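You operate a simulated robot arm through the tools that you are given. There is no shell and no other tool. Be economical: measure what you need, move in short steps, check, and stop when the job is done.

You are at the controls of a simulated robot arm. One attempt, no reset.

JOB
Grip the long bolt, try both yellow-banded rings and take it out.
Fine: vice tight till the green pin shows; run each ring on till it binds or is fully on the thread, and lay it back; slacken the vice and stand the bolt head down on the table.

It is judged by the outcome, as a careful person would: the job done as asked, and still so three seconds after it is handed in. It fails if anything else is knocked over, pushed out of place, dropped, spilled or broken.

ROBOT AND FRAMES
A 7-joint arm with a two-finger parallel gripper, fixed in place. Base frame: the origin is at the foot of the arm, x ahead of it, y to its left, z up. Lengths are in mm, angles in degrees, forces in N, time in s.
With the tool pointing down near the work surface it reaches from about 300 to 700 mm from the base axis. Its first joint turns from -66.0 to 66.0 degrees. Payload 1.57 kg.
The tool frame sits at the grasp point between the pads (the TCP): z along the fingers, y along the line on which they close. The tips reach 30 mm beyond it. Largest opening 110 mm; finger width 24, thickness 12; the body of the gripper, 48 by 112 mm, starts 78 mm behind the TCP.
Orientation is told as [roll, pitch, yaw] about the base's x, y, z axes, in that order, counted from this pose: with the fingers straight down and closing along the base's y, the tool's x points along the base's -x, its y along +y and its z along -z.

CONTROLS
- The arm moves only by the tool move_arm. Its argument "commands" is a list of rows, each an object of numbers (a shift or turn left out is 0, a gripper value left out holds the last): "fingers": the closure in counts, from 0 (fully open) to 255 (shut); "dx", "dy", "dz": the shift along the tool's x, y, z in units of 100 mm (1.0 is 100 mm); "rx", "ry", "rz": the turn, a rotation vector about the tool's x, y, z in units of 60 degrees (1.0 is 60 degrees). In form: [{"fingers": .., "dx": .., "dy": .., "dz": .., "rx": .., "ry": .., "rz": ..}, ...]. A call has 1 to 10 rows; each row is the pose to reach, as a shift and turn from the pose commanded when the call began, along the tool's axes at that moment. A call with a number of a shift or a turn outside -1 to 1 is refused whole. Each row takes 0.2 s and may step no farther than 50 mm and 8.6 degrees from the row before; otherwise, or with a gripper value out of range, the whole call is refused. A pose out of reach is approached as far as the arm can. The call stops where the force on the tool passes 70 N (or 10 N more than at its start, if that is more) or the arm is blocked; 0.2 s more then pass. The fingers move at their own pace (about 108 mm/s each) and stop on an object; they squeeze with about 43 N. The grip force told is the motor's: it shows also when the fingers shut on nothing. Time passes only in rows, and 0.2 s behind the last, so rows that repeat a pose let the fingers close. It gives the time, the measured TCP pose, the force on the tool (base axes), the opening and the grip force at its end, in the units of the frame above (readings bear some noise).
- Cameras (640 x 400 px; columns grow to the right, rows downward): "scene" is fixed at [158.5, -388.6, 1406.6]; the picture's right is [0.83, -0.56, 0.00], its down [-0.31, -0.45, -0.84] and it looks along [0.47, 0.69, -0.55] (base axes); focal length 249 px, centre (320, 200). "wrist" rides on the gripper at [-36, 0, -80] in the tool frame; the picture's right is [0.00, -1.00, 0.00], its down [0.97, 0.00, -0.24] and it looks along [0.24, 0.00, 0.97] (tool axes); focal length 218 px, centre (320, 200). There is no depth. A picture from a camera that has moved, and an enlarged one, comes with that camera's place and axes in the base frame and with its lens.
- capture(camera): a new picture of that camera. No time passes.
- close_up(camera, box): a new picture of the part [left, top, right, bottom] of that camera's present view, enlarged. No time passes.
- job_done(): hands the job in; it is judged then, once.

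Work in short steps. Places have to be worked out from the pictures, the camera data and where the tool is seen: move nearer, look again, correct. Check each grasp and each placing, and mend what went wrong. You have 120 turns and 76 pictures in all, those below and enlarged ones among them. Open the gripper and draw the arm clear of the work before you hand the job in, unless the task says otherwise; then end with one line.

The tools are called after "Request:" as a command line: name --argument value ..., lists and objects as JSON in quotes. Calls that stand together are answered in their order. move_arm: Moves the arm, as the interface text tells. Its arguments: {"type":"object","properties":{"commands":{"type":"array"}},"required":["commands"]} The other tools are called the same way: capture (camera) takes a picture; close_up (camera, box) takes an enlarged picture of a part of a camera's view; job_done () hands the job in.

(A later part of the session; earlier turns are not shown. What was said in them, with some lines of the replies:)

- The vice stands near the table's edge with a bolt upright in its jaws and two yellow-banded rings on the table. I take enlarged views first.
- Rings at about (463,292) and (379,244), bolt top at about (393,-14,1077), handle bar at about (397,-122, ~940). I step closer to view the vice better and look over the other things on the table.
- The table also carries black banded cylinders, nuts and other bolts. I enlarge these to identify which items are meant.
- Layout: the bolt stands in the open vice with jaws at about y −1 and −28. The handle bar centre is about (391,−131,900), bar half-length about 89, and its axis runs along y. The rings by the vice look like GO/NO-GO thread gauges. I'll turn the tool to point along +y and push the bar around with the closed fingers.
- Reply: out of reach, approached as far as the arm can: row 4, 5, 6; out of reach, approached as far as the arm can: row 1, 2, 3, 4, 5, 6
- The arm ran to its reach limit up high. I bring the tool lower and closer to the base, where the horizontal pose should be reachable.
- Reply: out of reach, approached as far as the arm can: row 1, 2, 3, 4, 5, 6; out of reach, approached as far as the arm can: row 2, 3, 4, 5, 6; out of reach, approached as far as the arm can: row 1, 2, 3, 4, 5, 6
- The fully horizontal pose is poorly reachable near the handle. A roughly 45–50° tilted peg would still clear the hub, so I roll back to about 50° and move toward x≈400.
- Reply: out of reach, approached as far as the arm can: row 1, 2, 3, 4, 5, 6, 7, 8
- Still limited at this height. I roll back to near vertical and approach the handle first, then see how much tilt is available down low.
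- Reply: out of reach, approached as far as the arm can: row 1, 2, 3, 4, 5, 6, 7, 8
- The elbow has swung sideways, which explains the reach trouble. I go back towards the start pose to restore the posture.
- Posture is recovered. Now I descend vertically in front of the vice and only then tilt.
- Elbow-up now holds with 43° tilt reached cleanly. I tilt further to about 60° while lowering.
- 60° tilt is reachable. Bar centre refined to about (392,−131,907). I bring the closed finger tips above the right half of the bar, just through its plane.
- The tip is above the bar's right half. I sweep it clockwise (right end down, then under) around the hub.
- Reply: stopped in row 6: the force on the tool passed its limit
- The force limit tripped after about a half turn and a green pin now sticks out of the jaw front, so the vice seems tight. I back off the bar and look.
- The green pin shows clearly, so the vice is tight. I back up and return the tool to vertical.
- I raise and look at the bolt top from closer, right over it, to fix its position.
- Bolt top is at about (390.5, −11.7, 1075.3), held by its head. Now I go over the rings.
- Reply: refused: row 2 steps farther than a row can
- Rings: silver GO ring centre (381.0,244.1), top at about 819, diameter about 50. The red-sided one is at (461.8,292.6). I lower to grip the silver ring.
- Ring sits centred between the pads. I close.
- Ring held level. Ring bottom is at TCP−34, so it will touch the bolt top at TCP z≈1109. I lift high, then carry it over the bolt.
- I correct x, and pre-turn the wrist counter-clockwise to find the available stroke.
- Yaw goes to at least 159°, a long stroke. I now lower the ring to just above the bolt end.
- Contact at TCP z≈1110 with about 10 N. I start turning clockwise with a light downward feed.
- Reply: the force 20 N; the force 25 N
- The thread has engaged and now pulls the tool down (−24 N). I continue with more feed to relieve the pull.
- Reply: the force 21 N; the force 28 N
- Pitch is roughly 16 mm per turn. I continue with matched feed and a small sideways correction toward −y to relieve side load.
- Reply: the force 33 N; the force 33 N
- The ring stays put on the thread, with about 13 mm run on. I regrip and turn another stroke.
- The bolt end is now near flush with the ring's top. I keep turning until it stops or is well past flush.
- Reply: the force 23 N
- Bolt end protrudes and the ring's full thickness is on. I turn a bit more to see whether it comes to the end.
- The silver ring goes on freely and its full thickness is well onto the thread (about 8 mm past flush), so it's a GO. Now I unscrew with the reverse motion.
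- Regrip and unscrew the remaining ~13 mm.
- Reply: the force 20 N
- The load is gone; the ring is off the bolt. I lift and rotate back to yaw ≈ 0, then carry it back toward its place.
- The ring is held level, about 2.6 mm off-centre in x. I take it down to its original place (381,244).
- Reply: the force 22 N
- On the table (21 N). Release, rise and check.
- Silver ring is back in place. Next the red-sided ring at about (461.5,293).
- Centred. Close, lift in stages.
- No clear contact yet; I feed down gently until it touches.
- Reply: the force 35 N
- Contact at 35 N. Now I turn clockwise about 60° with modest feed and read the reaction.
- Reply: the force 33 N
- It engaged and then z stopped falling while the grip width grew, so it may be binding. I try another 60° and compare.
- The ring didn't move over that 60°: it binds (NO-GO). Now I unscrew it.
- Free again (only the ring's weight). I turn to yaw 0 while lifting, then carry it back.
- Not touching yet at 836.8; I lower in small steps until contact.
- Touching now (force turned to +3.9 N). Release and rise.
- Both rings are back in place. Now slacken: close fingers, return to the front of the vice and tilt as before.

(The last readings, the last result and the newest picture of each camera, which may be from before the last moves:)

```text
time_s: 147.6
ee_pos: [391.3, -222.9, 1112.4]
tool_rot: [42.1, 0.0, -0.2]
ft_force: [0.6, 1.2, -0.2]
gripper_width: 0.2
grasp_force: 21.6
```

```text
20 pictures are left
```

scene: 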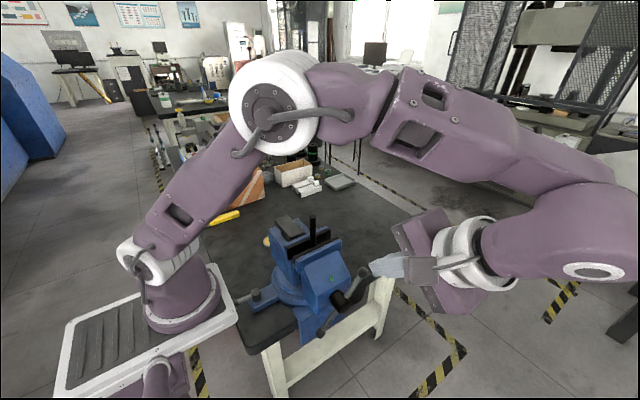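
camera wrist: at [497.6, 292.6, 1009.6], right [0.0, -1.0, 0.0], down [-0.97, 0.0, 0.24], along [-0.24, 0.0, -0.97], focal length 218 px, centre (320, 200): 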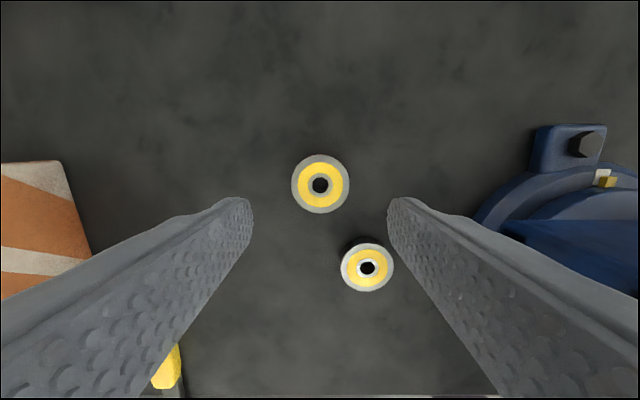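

Request:
move_arm --commands '[{"dy": -0.14, "dz": 0.15, "rx": -0.1}, {"dy": -0.28, "dz": 0.3, "rx": -0.2}, {"dy": -0.42, "dz": 0.45, "rx": -0.29}, {"dy": -0.55, "dz": 0.6, "rx": -0.29}, {"dy": -0.67, "dz": 0.743, "rx": -0.29}]'

Request:
capture --camera "wrist"

Request:
close_up --camera "scene" --box '[260, 210, 400, 350]'

```text
time_s: 148.8
ee_pos: [389.4, -222.0, 1010.5]
tool_rot: [59.5, -0.1, -0.2]
ft_force: [0.3, 0.5, 0.5]
gripper_width: 0.0
grasp_force: 21.2
```

```text
19 pictures are left
camera wrist: at [426.4, -290.3, 1049.8], right [0.0, -0.51, -0.86], down [-0.97, -0.2, 0.12], along [-0.24, 0.84, -0.49], focal length 218 px, centre (320, 200)
```

wrist: 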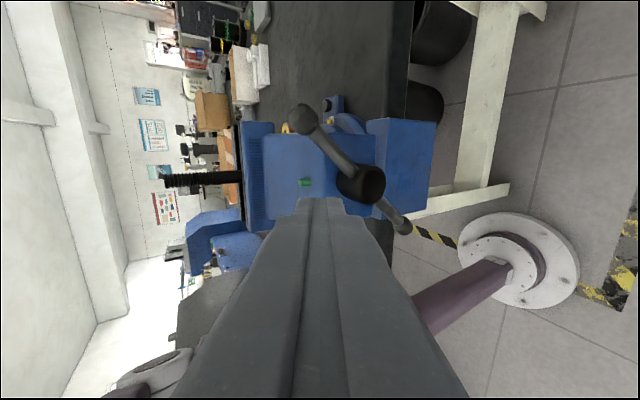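

```text
2.86 times, centred on (330, 280) of scene
camera zoom: at [158.5, -388.6, 1406.6], right [0.83, -0.56, 0.0], down [-0.31, -0.45, -0.84], along [0.47, 0.69, -0.55], focal length 712 px, centre (291, -29)
```

zoom: 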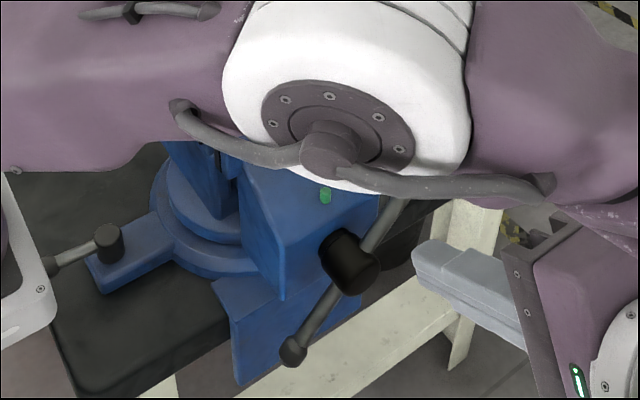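

The bar now lies at about 49°/229°, centred at (391,907). I go in on the upper-left side of its lower end and sweep it counter-clockwise under the hub.

Request:
move_arm --commands '[{"dx": 0.2, "dy": -0.31, "dz": 0.18}, {"dx": 0.4, "dy": -0.62, "dz": 0.37}, {"dx": 0.6, "dy": -0.935, "dz": 0.55}]'

Request:
move_arm --commands '[{"dy": 0.2, "dz": 0.35}, {"dy": 0.416, "dz": 0.707}]'

Request:
capture --camera "wrist"

```text
time_s: 149.6
ee_pos: [329.2, -221.6, 901.8]
tool_rot: [59.4, -0.1, -0.1]
ft_force: [0.7, -0.4, 0.2]
gripper_width: 0.1
grasp_force: 21.9
```

```text
time_s: 150.2
ee_pos: [330.3, -140.1, 901.1]
tool_rot: [59.3, 0.0, -0.1]
ft_force: [-0.1, -0.1, -0.3]
gripper_width: 0.0
grasp_force: 21.8
```

```text
17 pictures are left
camera wrist: at [366.7, -208.6, 941.2], right [0.0, -0.51, -0.86], down [-0.97, -0.2, 0.12], along [-0.24, 0.84, -0.49], focal length 218 px, centre (320, 200)
```

wrist: 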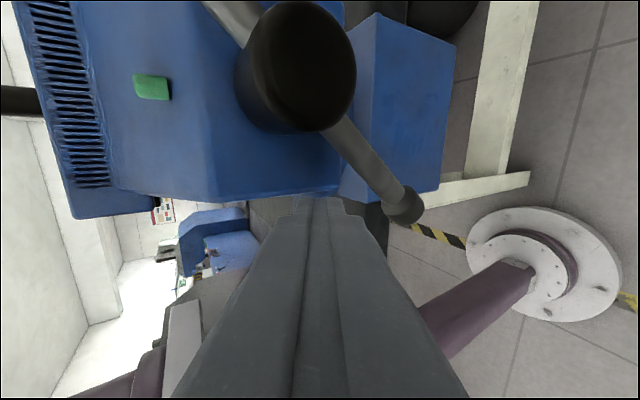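

Request:
move_arm --commands '[{"dx": -0.028, "dy": -0.09, "dz": 0.053}, {"dx": -0.175, "dy": -0.289, "dz": 0.17}, {"dx": -0.405, "dy": -0.415, "dz": 0.244}, {"dx": -0.675, "dy": -0.447, "dz": 0.263}, {"dx": -0.935, "dy": -0.376, "dz": 0.221}]'

Request:
capture --camera "wrist"

```text
time_s: 151.4
ee_pos: [423.9, -142.8, 856.3]
tool_rot: [59.2, 0.1, -0.3]
ft_force: [-20.5, -11.1, -2.9]
gripper_width: 0.0
grasp_force: 21.3
```

```text
16 pictures are left
camera wrist: at [460.0, -210.2, 895.9], right [0.0, -0.51, -0.86], down [-0.97, -0.2, 0.12], along [-0.24, 0.83, -0.5], focal length 218 px, centre (320, 200)
```

wrist: 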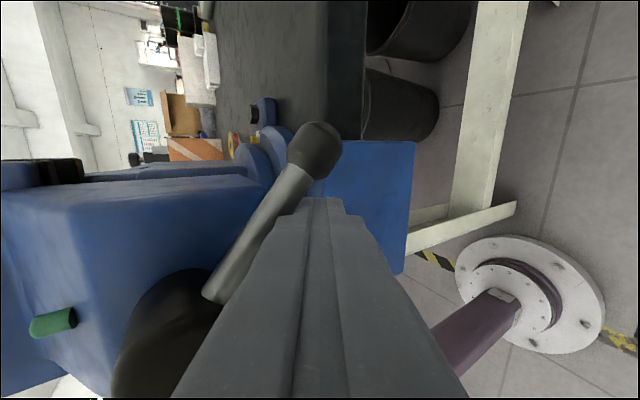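

Bar end is at about −40° and the pin is still out. I sweep further counter-clockwise.

Request:
move_arm --commands '[{"dx": -0.201, "dy": 0.159, "dz": -0.094}, {"dx": -0.294, "dy": 0.33, "dz": -0.194}]'

Request:
capture --camera "wrist"

```text
time_s: 152.0
ee_pos: [454.2, -140.6, 896.2]
tool_rot: [59.2, -0.1, -0.3]
ft_force: [-3.3, -6.6, -5.1]
gripper_width: 0.0
grasp_force: 22.2
```

```text
15 pictures are left
camera wrist: at [490.2, -209.1, 935.3], right [0.0, -0.51, -0.86], down [-0.97, -0.2, 0.12], along [-0.24, 0.84, -0.5], focal length 218 px, centre (320, 200)
```

wrist: 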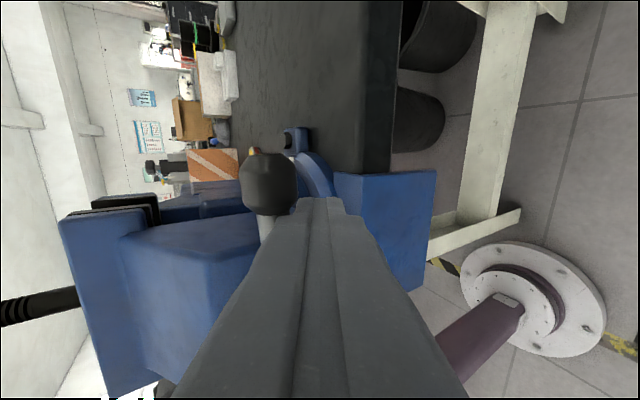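

Request:
move_arm --commands '[{"dx": -0.02, "dy": 0.1, "dz": -0.06}, {"dx": -0.03, "dy": 0.19, "dz": -0.11}]'

Request:
move_arm --commands '[{"dx": -0.03, "dy": -0.09, "dz": 0.05}, {"dx": -0.03, "dy": -0.29, "dz": -0.29}, {"dx": -0.03, "dy": -0.5, "dz": -0.64}]'

Request:
capture --camera "wrist"

```text
time_s: 152.6
ee_pos: [455.9, -142.9, 917.5]
tool_rot: [59.1, 0.1, -0.1]
ft_force: [-13.6, -25.2, -11.1]
gripper_width: 0.0
grasp_force: 21.8
```

```text
time_s: 153.4
ee_pos: [460.6, -220.7, 907.9]
tool_rot: [59.4, 0.0, -0.2]
ft_force: [0.2, 0.5, 0.3]
gripper_width: 0.2
grasp_force: 21.4
```

```text
14 pictures are left
camera wrist: at [496.2, -288.0, 947.6], right [0.0, -0.51, -0.86], down [-0.97, -0.21, 0.12], along [-0.24, 0.84, -0.49], focal length 218 px, centre (320, 200)
```

wrist: 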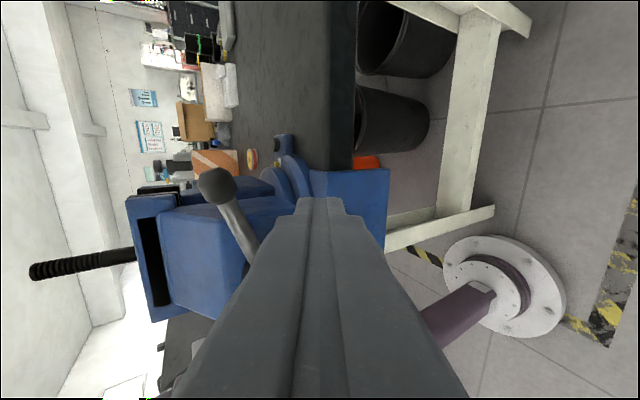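

Vice slackened, bolt still standing. Now I back up and return the tool to vertical.

Request:
move_arm --commands '[{"dx": 0.1, "dy": 0.2, "dz": -0.2}, {"dx": 0.2, "dy": 0.4, "dz": -0.4, "rx": 0.12}, {"dx": 0.3, "dy": 0.7, "dz": -0.6, "rx": 0.25}, {"dx": 0.4, "dy": 0.9, "dz": -0.7, "rx": 0.38}, {"dx": 0.4, "dy": 1.0, "dz": -0.7, "rx": 0.5}]'

Request:
move_arm --commands '[{"dz": -0.2, "rx": 0.12}, {"dz": -0.5, "rx": 0.25}, {"dz": -0.8, "rx": 0.38}, {"dz": -1.0, "rx": 0.493}]'

Request:
move_arm --commands '[{"fingers": 128, "dz": -0.3}, {"dz": -0.6}, {"dy": 0.4, "dz": -0.6}, {"dy": 0.8, "dz": -0.6}, {"dy": 1.0, "dz": -0.6}]'

Request:
move_arm --commands '[{"dy": 0.4}, {"dy": 0.8}, {"dy": 1.0}]'

```text
time_s: 154.6
ee_pos: [419.6, -230.4, 1030.7]
tool_rot: [29.3, -0.1, -0.1]
ft_force: [0.4, 0.8, 0.1]
gripper_width: 0.2
grasp_force: 21.4
```

```text
time_s: 155.6
ee_pos: [418.9, -278.6, 1117.6]
tool_rot: [-0.4, 0.0, -0.2]
ft_force: [0.4, 0.2, 0.1]
gripper_width: 0.0
grasp_force: 21.3
```

```text
time_s: 156.8
ee_pos: [419.5, -178.8, 1175.6]
tool_rot: [-0.2, 0.1, -0.2]
ft_force: [0.1, 0.3, -0.1]
gripper_width: 54.9
grasp_force: 0.0
```

```text
time_s: 157.6
ee_pos: [419.8, -79.4, 1176.3]
tool_rot: [-0.2, 0.0, 0.0]
ft_force: [-0.1, -0.2, -0.1]
gripper_width: 54.9
grasp_force: 0.2
```

Request:
move_arm --commands '[{"dy": 0.35}, {"dy": 0.67}, {"dy": 0.67, "dx": 0.1}]'

Request:
close_up --camera "wrist" --box '[220, 125, 420, 250]'

```text
time_s: 158.4
ee_pos: [410.0, -12.1, 1176.2]
tool_rot: [-0.3, 0.0, -0.2]
ft_force: [-0.4, 0.5, -0.4]
gripper_width: 54.7
grasp_force: 0.1
```

```text
3.20 times, centred on (320, 188) of wrist
camera zoom: at [445.9, -11.3, 1255.3], right [0.0, -1.0, 0.0], down [-0.97, 0.0, 0.24], along [-0.24, 0.0, -0.97], focal length 698 px, centre (320, 240)
```

zoom: 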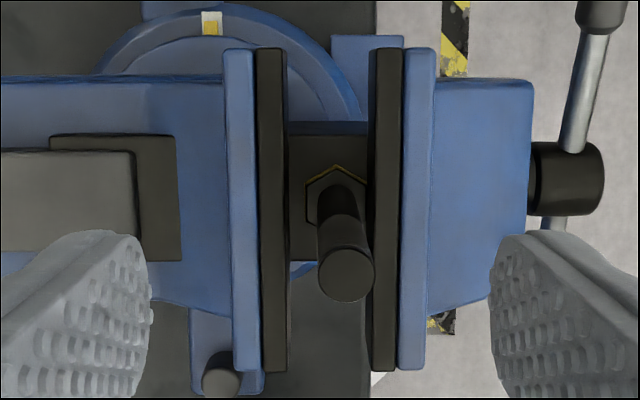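

The pin has gone in and the jaws are open. The bolt stands at about (391.2,−18.3), jaw tops at about 1005. I descend to grip it with tips at about z 1026.

Request:
move_arm --commands '[{"dx": 0.1, "dy": -0.03}, {"dx": 0.188, "dy": -0.062}, {"dx": 0.188, "dy": -0.062, "dz": 0.35}, {"dx": 0.188, "dy": -0.062, "dz": 0.55}]'

Request:
capture --camera "wrist"

```text
time_s: 159.4
ee_pos: [390.4, -19.4, 1120.2]
tool_rot: [-0.2, 0.0, -0.1]
ft_force: [-0.7, -0.1, -0.2]
gripper_width: 54.7
grasp_force: 0.1
```

```text
12 pictures are left
camera wrist: at [427.3, -17.7, 1199.6], right [0.0, -1.0, 0.0], down [-0.97, 0.0, 0.24], along [-0.24, 0.0, -0.97], focal length 218 px, centre (320, 200)
```

wrist: 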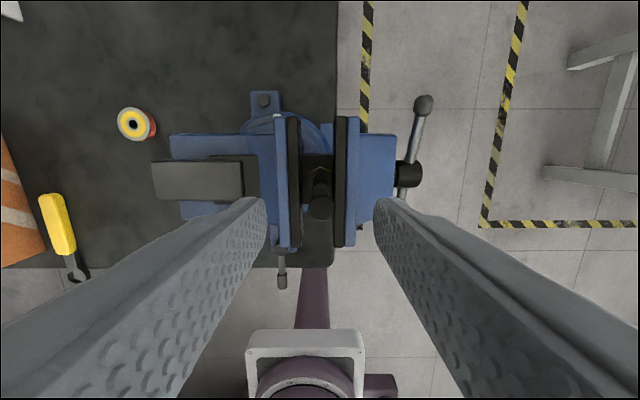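

Bolt centred. Descend and close.

Request:
move_arm --commands '[{"dz": 0.3}, {"dz": 0.6}, {"dz": 0.64}]'

Request:
move_arm --commands '[{"fingers": 255}, {"fingers": 255}, {"fingers": 255}]'

Request:
close_up --camera "scene" --box '[250, 180, 390, 268]'

```text
time_s: 160.2
ee_pos: [391.9, -18.6, 1056.6]
tool_rot: [-0.2, -0.1, -0.1]
ft_force: [0.2, -0.8, 0.7]
gripper_width: 54.6
grasp_force: 0.0
```

```text
time_s: 161.0
ee_pos: [390.3, -18.7, 1056.7]
tool_rot: [-0.3, 0.0, -0.1]
ft_force: [-0.6, -0.2, 0.1]
gripper_width: 14.9
grasp_force: 30.1
```

```text
4.55 times, centred on (320, 224) of scene
camera zoom: at [158.5, -388.6, 1406.6], right [0.83, -0.56, 0.0], down [-0.31, -0.45, -0.84], along [0.47, 0.69, -0.55], focal length 1133 px, centre (320, 91)
```

zoom: 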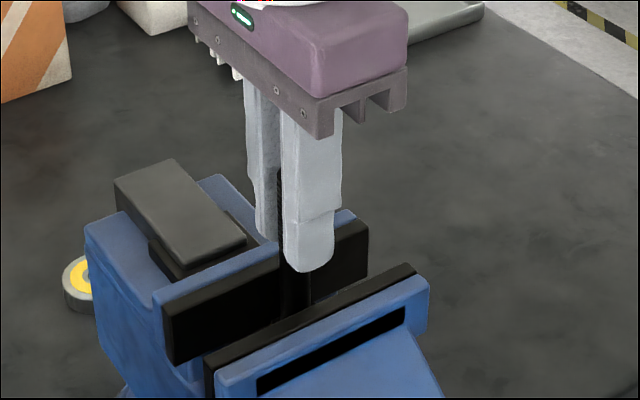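

Gripped (14.9 mm). Lift straight up out of the jaws.

Request:
move_arm --commands '[{"dz": -0.1}, {"dz": -0.3}, {"dz": -0.6}, {"dz": -1.0}]'

Request:
close_up --camera "scene" --box '[250, 140, 390, 228]'

```text
time_s: 162.0
ee_pos: [390.2, -19.0, 1157.6]
tool_rot: [-0.2, 0.2, -0.1]
ft_force: [-0.8, 0.1, -2.0]
gripper_width: 15.1
grasp_force: 31.3
```

```text
4.55 times, centred on (320, 184) of scene
camera zoom: at [158.5, -388.6, 1406.6], right [0.83, -0.56, 0.0], down [-0.31, -0.45, -0.84], along [0.47, 0.69, -0.55], focal length 1133 px, centre (320, 273)
```

zoom: 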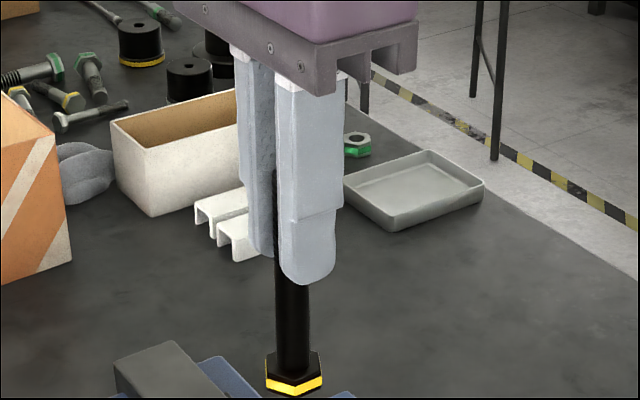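

Bolt is out cleanly, head hanging down. I carry it over to an empty table area near (530,190).

Request:
move_arm --commands '[{"dz": -0.3}, {"dx": -0.2, "dy": 0.4, "dz": -0.3}, {"dx": -0.4, "dy": 0.8, "dz": -0.3}, {"dx": -0.6, "dy": 1.0, "dz": -0.3}]'

Request:
move_arm --commands '[{"dx": -0.2, "dy": 0.4}, {"dx": -0.4, "dy": 0.8}, {"dx": -0.6, "dy": 1.0}, {"dx": -0.8, "dy": 1.0}]'

Request:
capture --camera "wrist"

Request:
capture --camera "scene"

```text
time_s: 163.0
ee_pos: [451.0, 81.8, 1187.0]
tool_rot: [-0.2, 0.0, -0.1]
ft_force: [-0.2, 0.0, -2.7]
gripper_width: 15.1
grasp_force: 30.9
```

```text
time_s: 164.0
ee_pos: [531.8, 183.2, 1186.6]
tool_rot: [-0.1, 0.0, -0.1]
ft_force: [0.5, 1.0, -2.4]
gripper_width: 15.1
grasp_force: 31.2
```

```text
9 pictures are left
camera wrist: at [567.6, 183.0, 1265.6], right [0.0, -1.0, 0.0], down [-0.97, 0.0, 0.24], along [-0.24, 0.0, -0.97], focal length 218 px, centre (320, 200)
```

wrist: 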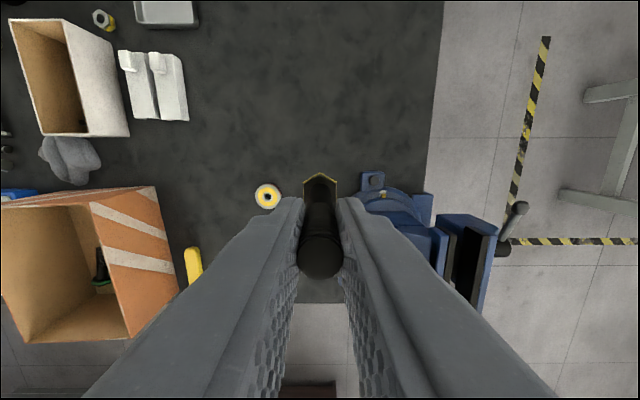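

```text
8 pictures are left
```

scene: 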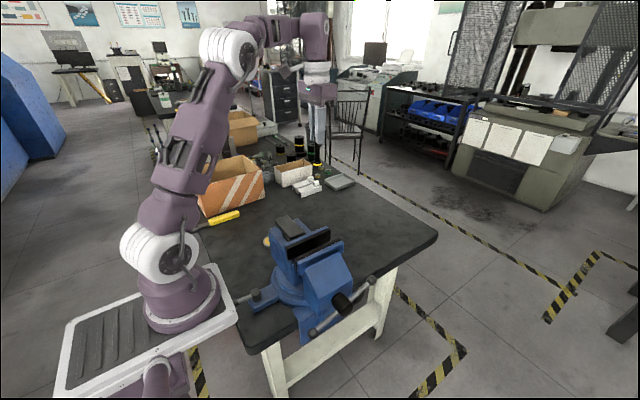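

The spot under the tool is clear table. Lower in stages.

Request:
move_arm --commands '[{"dz": 0.4}, {"dz": 0.8}, {"dz": 1.0}]'

Request:
move_arm --commands '[{"dz": 0.4}, {"dz": 0.8}, {"dz": 1.0}]'

Request:
move_arm --commands '[{"dz": 0.3}, {"dz": 0.5}, {"dz": 0.6}]'

Request:
move_arm --commands '[{"dz": 0.03}, {"dz": 0.06}, {"dz": 0.09}, {"dz": 0.11}]'

```text
time_s: 164.8
ee_pos: [531.4, 181.9, 1085.3]
tool_rot: [-0.2, -0.1, 0.0]
ft_force: [-0.2, -0.2, -2.3]
gripper_width: 15.2
grasp_force: 31.0
```

```text
time_s: 165.6
ee_pos: [531.6, 180.2, 984.5]
tool_rot: [-0.2, 0.0, -0.1]
ft_force: [0.1, 0.1, -2.0]
gripper_width: 15.1
grasp_force: 30.8
```

```text
time_s: 166.4
ee_pos: [532.0, 179.7, 925.6]
tool_rot: [-0.2, 0.0, 0.0]
ft_force: [-0.4, 0.9, -1.5]
gripper_width: 15.3
grasp_force: 31.1
```

```text
time_s: 167.4
ee_pos: [531.3, 182.0, 915.8]
tool_rot: [-0.3, 0.0, -0.1]
ft_force: [0.2, 0.0, -2.3]
gripper_width: 15.2
grasp_force: 31.9
```

Request:
close_up --camera "scene" --box '[290, 120, 390, 210]'

Request:
move_arm --commands '[{"dz": 0.02}, {"dz": 0.04}]'

Request:
move_arm --commands '[{"dz": 0.015}, {"dz": 0.03}]'

```text
4.44 times, centred on (340, 165) of scene
camera zoom: at [158.5, -388.6, 1406.6], right [0.83, -0.56, 0.0], down [-0.31, -0.45, -0.84], along [0.47, 0.69, -0.55], focal length 1108 px, centre (231, 356)
```

zoom: 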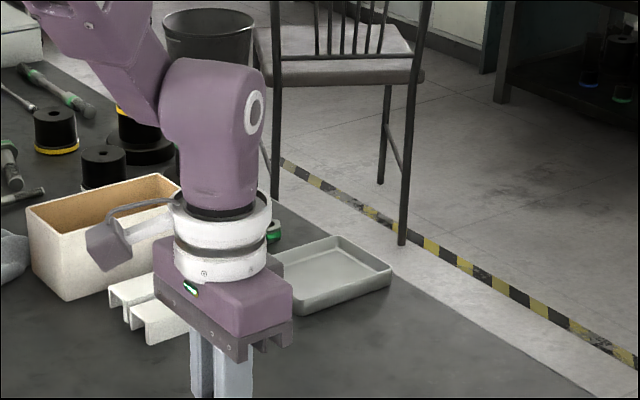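

```text
time_s: 168.0
ee_pos: [531.3, 180.2, 911.3]
tool_rot: [-0.2, 0.0, -0.1]
ft_force: [-1.0, 0.2, -1.6]
gripper_width: 15.3
grasp_force: 30.9
```

```text
time_s: 168.6
ee_pos: [531.2, 181.4, 907.8]
tool_rot: [-0.2, 0.1, -0.1]
ft_force: [0.7, 0.2, -1.5]
gripper_width: 15.2
grasp_force: 30.5
```

Request:
close_up --camera "scene" --box '[285, 195, 349, 245]'

Request:
move_arm --commands '[{"dz": 0.015}, {"dz": 0.03}]'

```text
8.00 times, centred on (317, 220) of scene
camera zoom: at [158.5, -388.6, 1406.6], right [0.83, -0.56, 0.0], down [-0.31, -0.45, -0.84], along [0.47, 0.69, -0.55], focal length 1994 px, centre (344, 40)
```

zoom: 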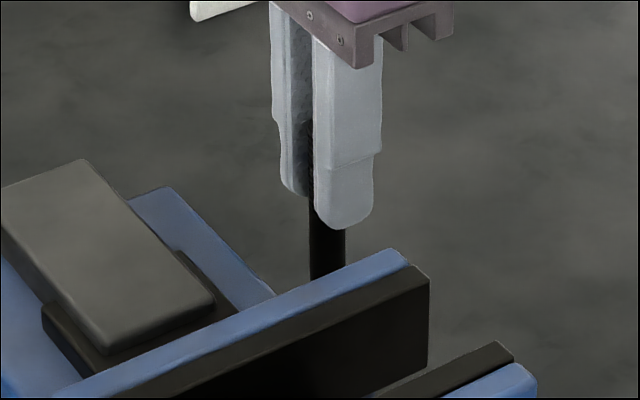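

```text
time_s: 169.2
ee_pos: [531.0, 180.8, 904.9]
tool_rot: [-0.1, 0.0, -0.1]
ft_force: [0.5, 1.4, -2.2]
gripper_width: 15.1
grasp_force: 30.7
```

Bottom hidden behind the vice; I keep lowering in small steps until the force shows contact.

Request:
move_arm --commands '[{"dz": 0.01}, {"dz": 0.025}]'

Request:
move_arm --commands '[{"dz": 0.005}, {"dz": 0.015}]'

Request:
move_arm --commands '[{"dz": 0.005}, {"dz": 0.01}]'

```text
time_s: 169.8
ee_pos: [531.4, 180.1, 903.8]
tool_rot: [-0.3, 0.0, -0.1]
ft_force: [-1.0, 0.2, 5.5]
gripper_width: 15.0
grasp_force: 31.0
```

```text
time_s: 170.4
ee_pos: [532.1, 180.5, 902.2]
tool_rot: [-0.3, -0.1, -0.1]
ft_force: [-2.5, 0.3, 25.7]
gripper_width: 15.2
grasp_force: 31.6
```

```text
time_s: 171.0
ee_pos: [530.9, 179.6, 900.5]
tool_rot: [-0.1, -0.1, -0.1]
ft_force: [1.9, 1.6, 23.8]
gripper_width: 15.5
grasp_force: 31.2
```

In contact with the table (about 24 N). I ease the push a little, open, and rise.

Request:
move_arm --commands '[{"dz": -0.01, "fingers": 255}, {"dz": -0.01, "fingers": 200}, {"dz": -0.01, "fingers": 128}, {"dz": -0.01, "fingers": 128}, {"dz": -0.01, "fingers": 128}]'

Request:
move_arm --commands '[{"dz": -0.3}, {"dz": -0.6}, {"dz": -1.0}]'

Request:
capture --camera "wrist"

```text
time_s: 172.2
ee_pos: [531.3, 180.1, 899.9]
tool_rot: [-0.3, 0.0, -0.1]
ft_force: [-0.3, 0.1, 0.2]
gripper_width: 54.6
grasp_force: 0.1
```

```text
time_s: 173.0
ee_pos: [531.6, 179.8, 1000.7]
tool_rot: [-0.3, 0.0, -0.1]
ft_force: [0.9, 1.0, 0.9]
gripper_width: 54.7
grasp_force: 0.1
```

```text
5 pictures are left
camera wrist: at [567.5, 181.4, 1079.8], right [0.0, -1.0, 0.0], down [-0.97, 0.0, 0.24], along [-0.24, 0.0, -0.97], focal length 218 px, centre (320, 200)
```

wrist: 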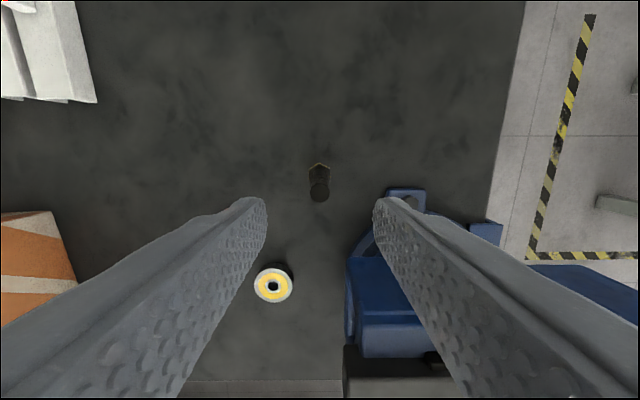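

The bolt stands upright on its head. I raise the arm clear and take a final look.

Request:
move_arm --commands '[{"dz": -0.4}, {"dz": -0.8}, {"dz": -1.0}]'

Request:
move_arm --commands '[{"dz": -0.4, "dx": 0.2, "fingers": 0}, {"dz": -0.8, "dx": 0.4}, {"dz": -1.0, "dx": 0.6}]'

Request:
capture --camera "wrist"

Request:
capture --camera "scene"

```text
time_s: 173.8
ee_pos: [531.1, 181.1, 1101.4]
tool_rot: [-0.2, 0.0, -0.1]
ft_force: [0.0, 0.4, -0.1]
gripper_width: 55.0
grasp_force: 0.0
```

```text
time_s: 174.6
ee_pos: [470.6, 181.0, 1201.8]
tool_rot: [-0.3, 0.0, -0.2]
ft_force: [-0.6, 0.8, -0.6]
gripper_width: 109.9
grasp_force: 0.1
```

```text
4 pictures are left
camera wrist: at [506.9, 181.7, 1280.1], right [0.0, -1.0, 0.0], down [-0.97, 0.0, 0.24], along [-0.24, 0.0, -0.97], focal length 218 px, centre (320, 200)
```

wrist: 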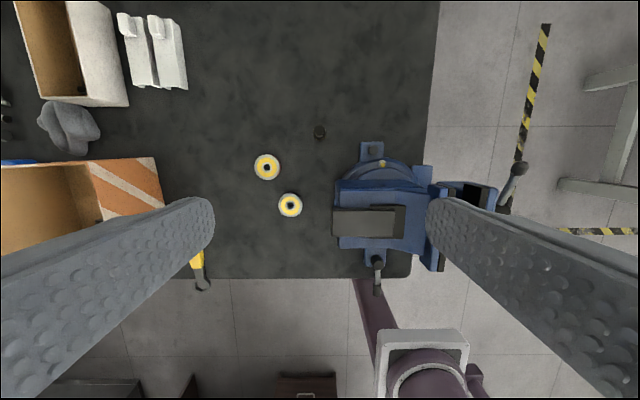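

```text
3 pictures are left
```

scene: 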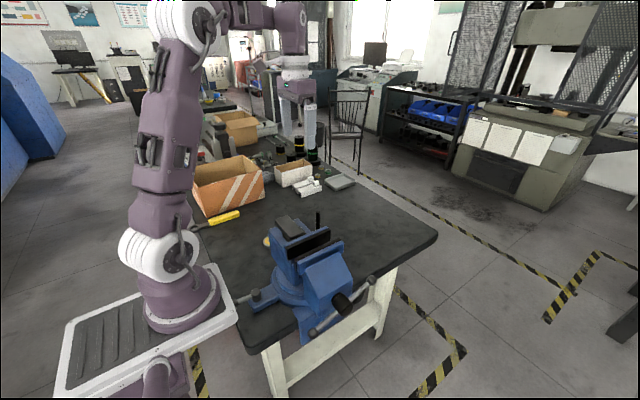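

The bolt stands on its head, both rings are back in their places, the vice is slack and the arm is clear. I hand it in.

Request:
job_done

```text
The job is handed in.
```

I gripped the long bolt in the vice until the green pin showed and tried both yellow-banded rings. The silver ring ran freely about 8 mm past flush, so I stopped it before the thread's end; the red-sided ring bound after a few millimetres. Both rings are back in their places, the vice is slackened, and the bolt stands head down on the table at about (531, 180).
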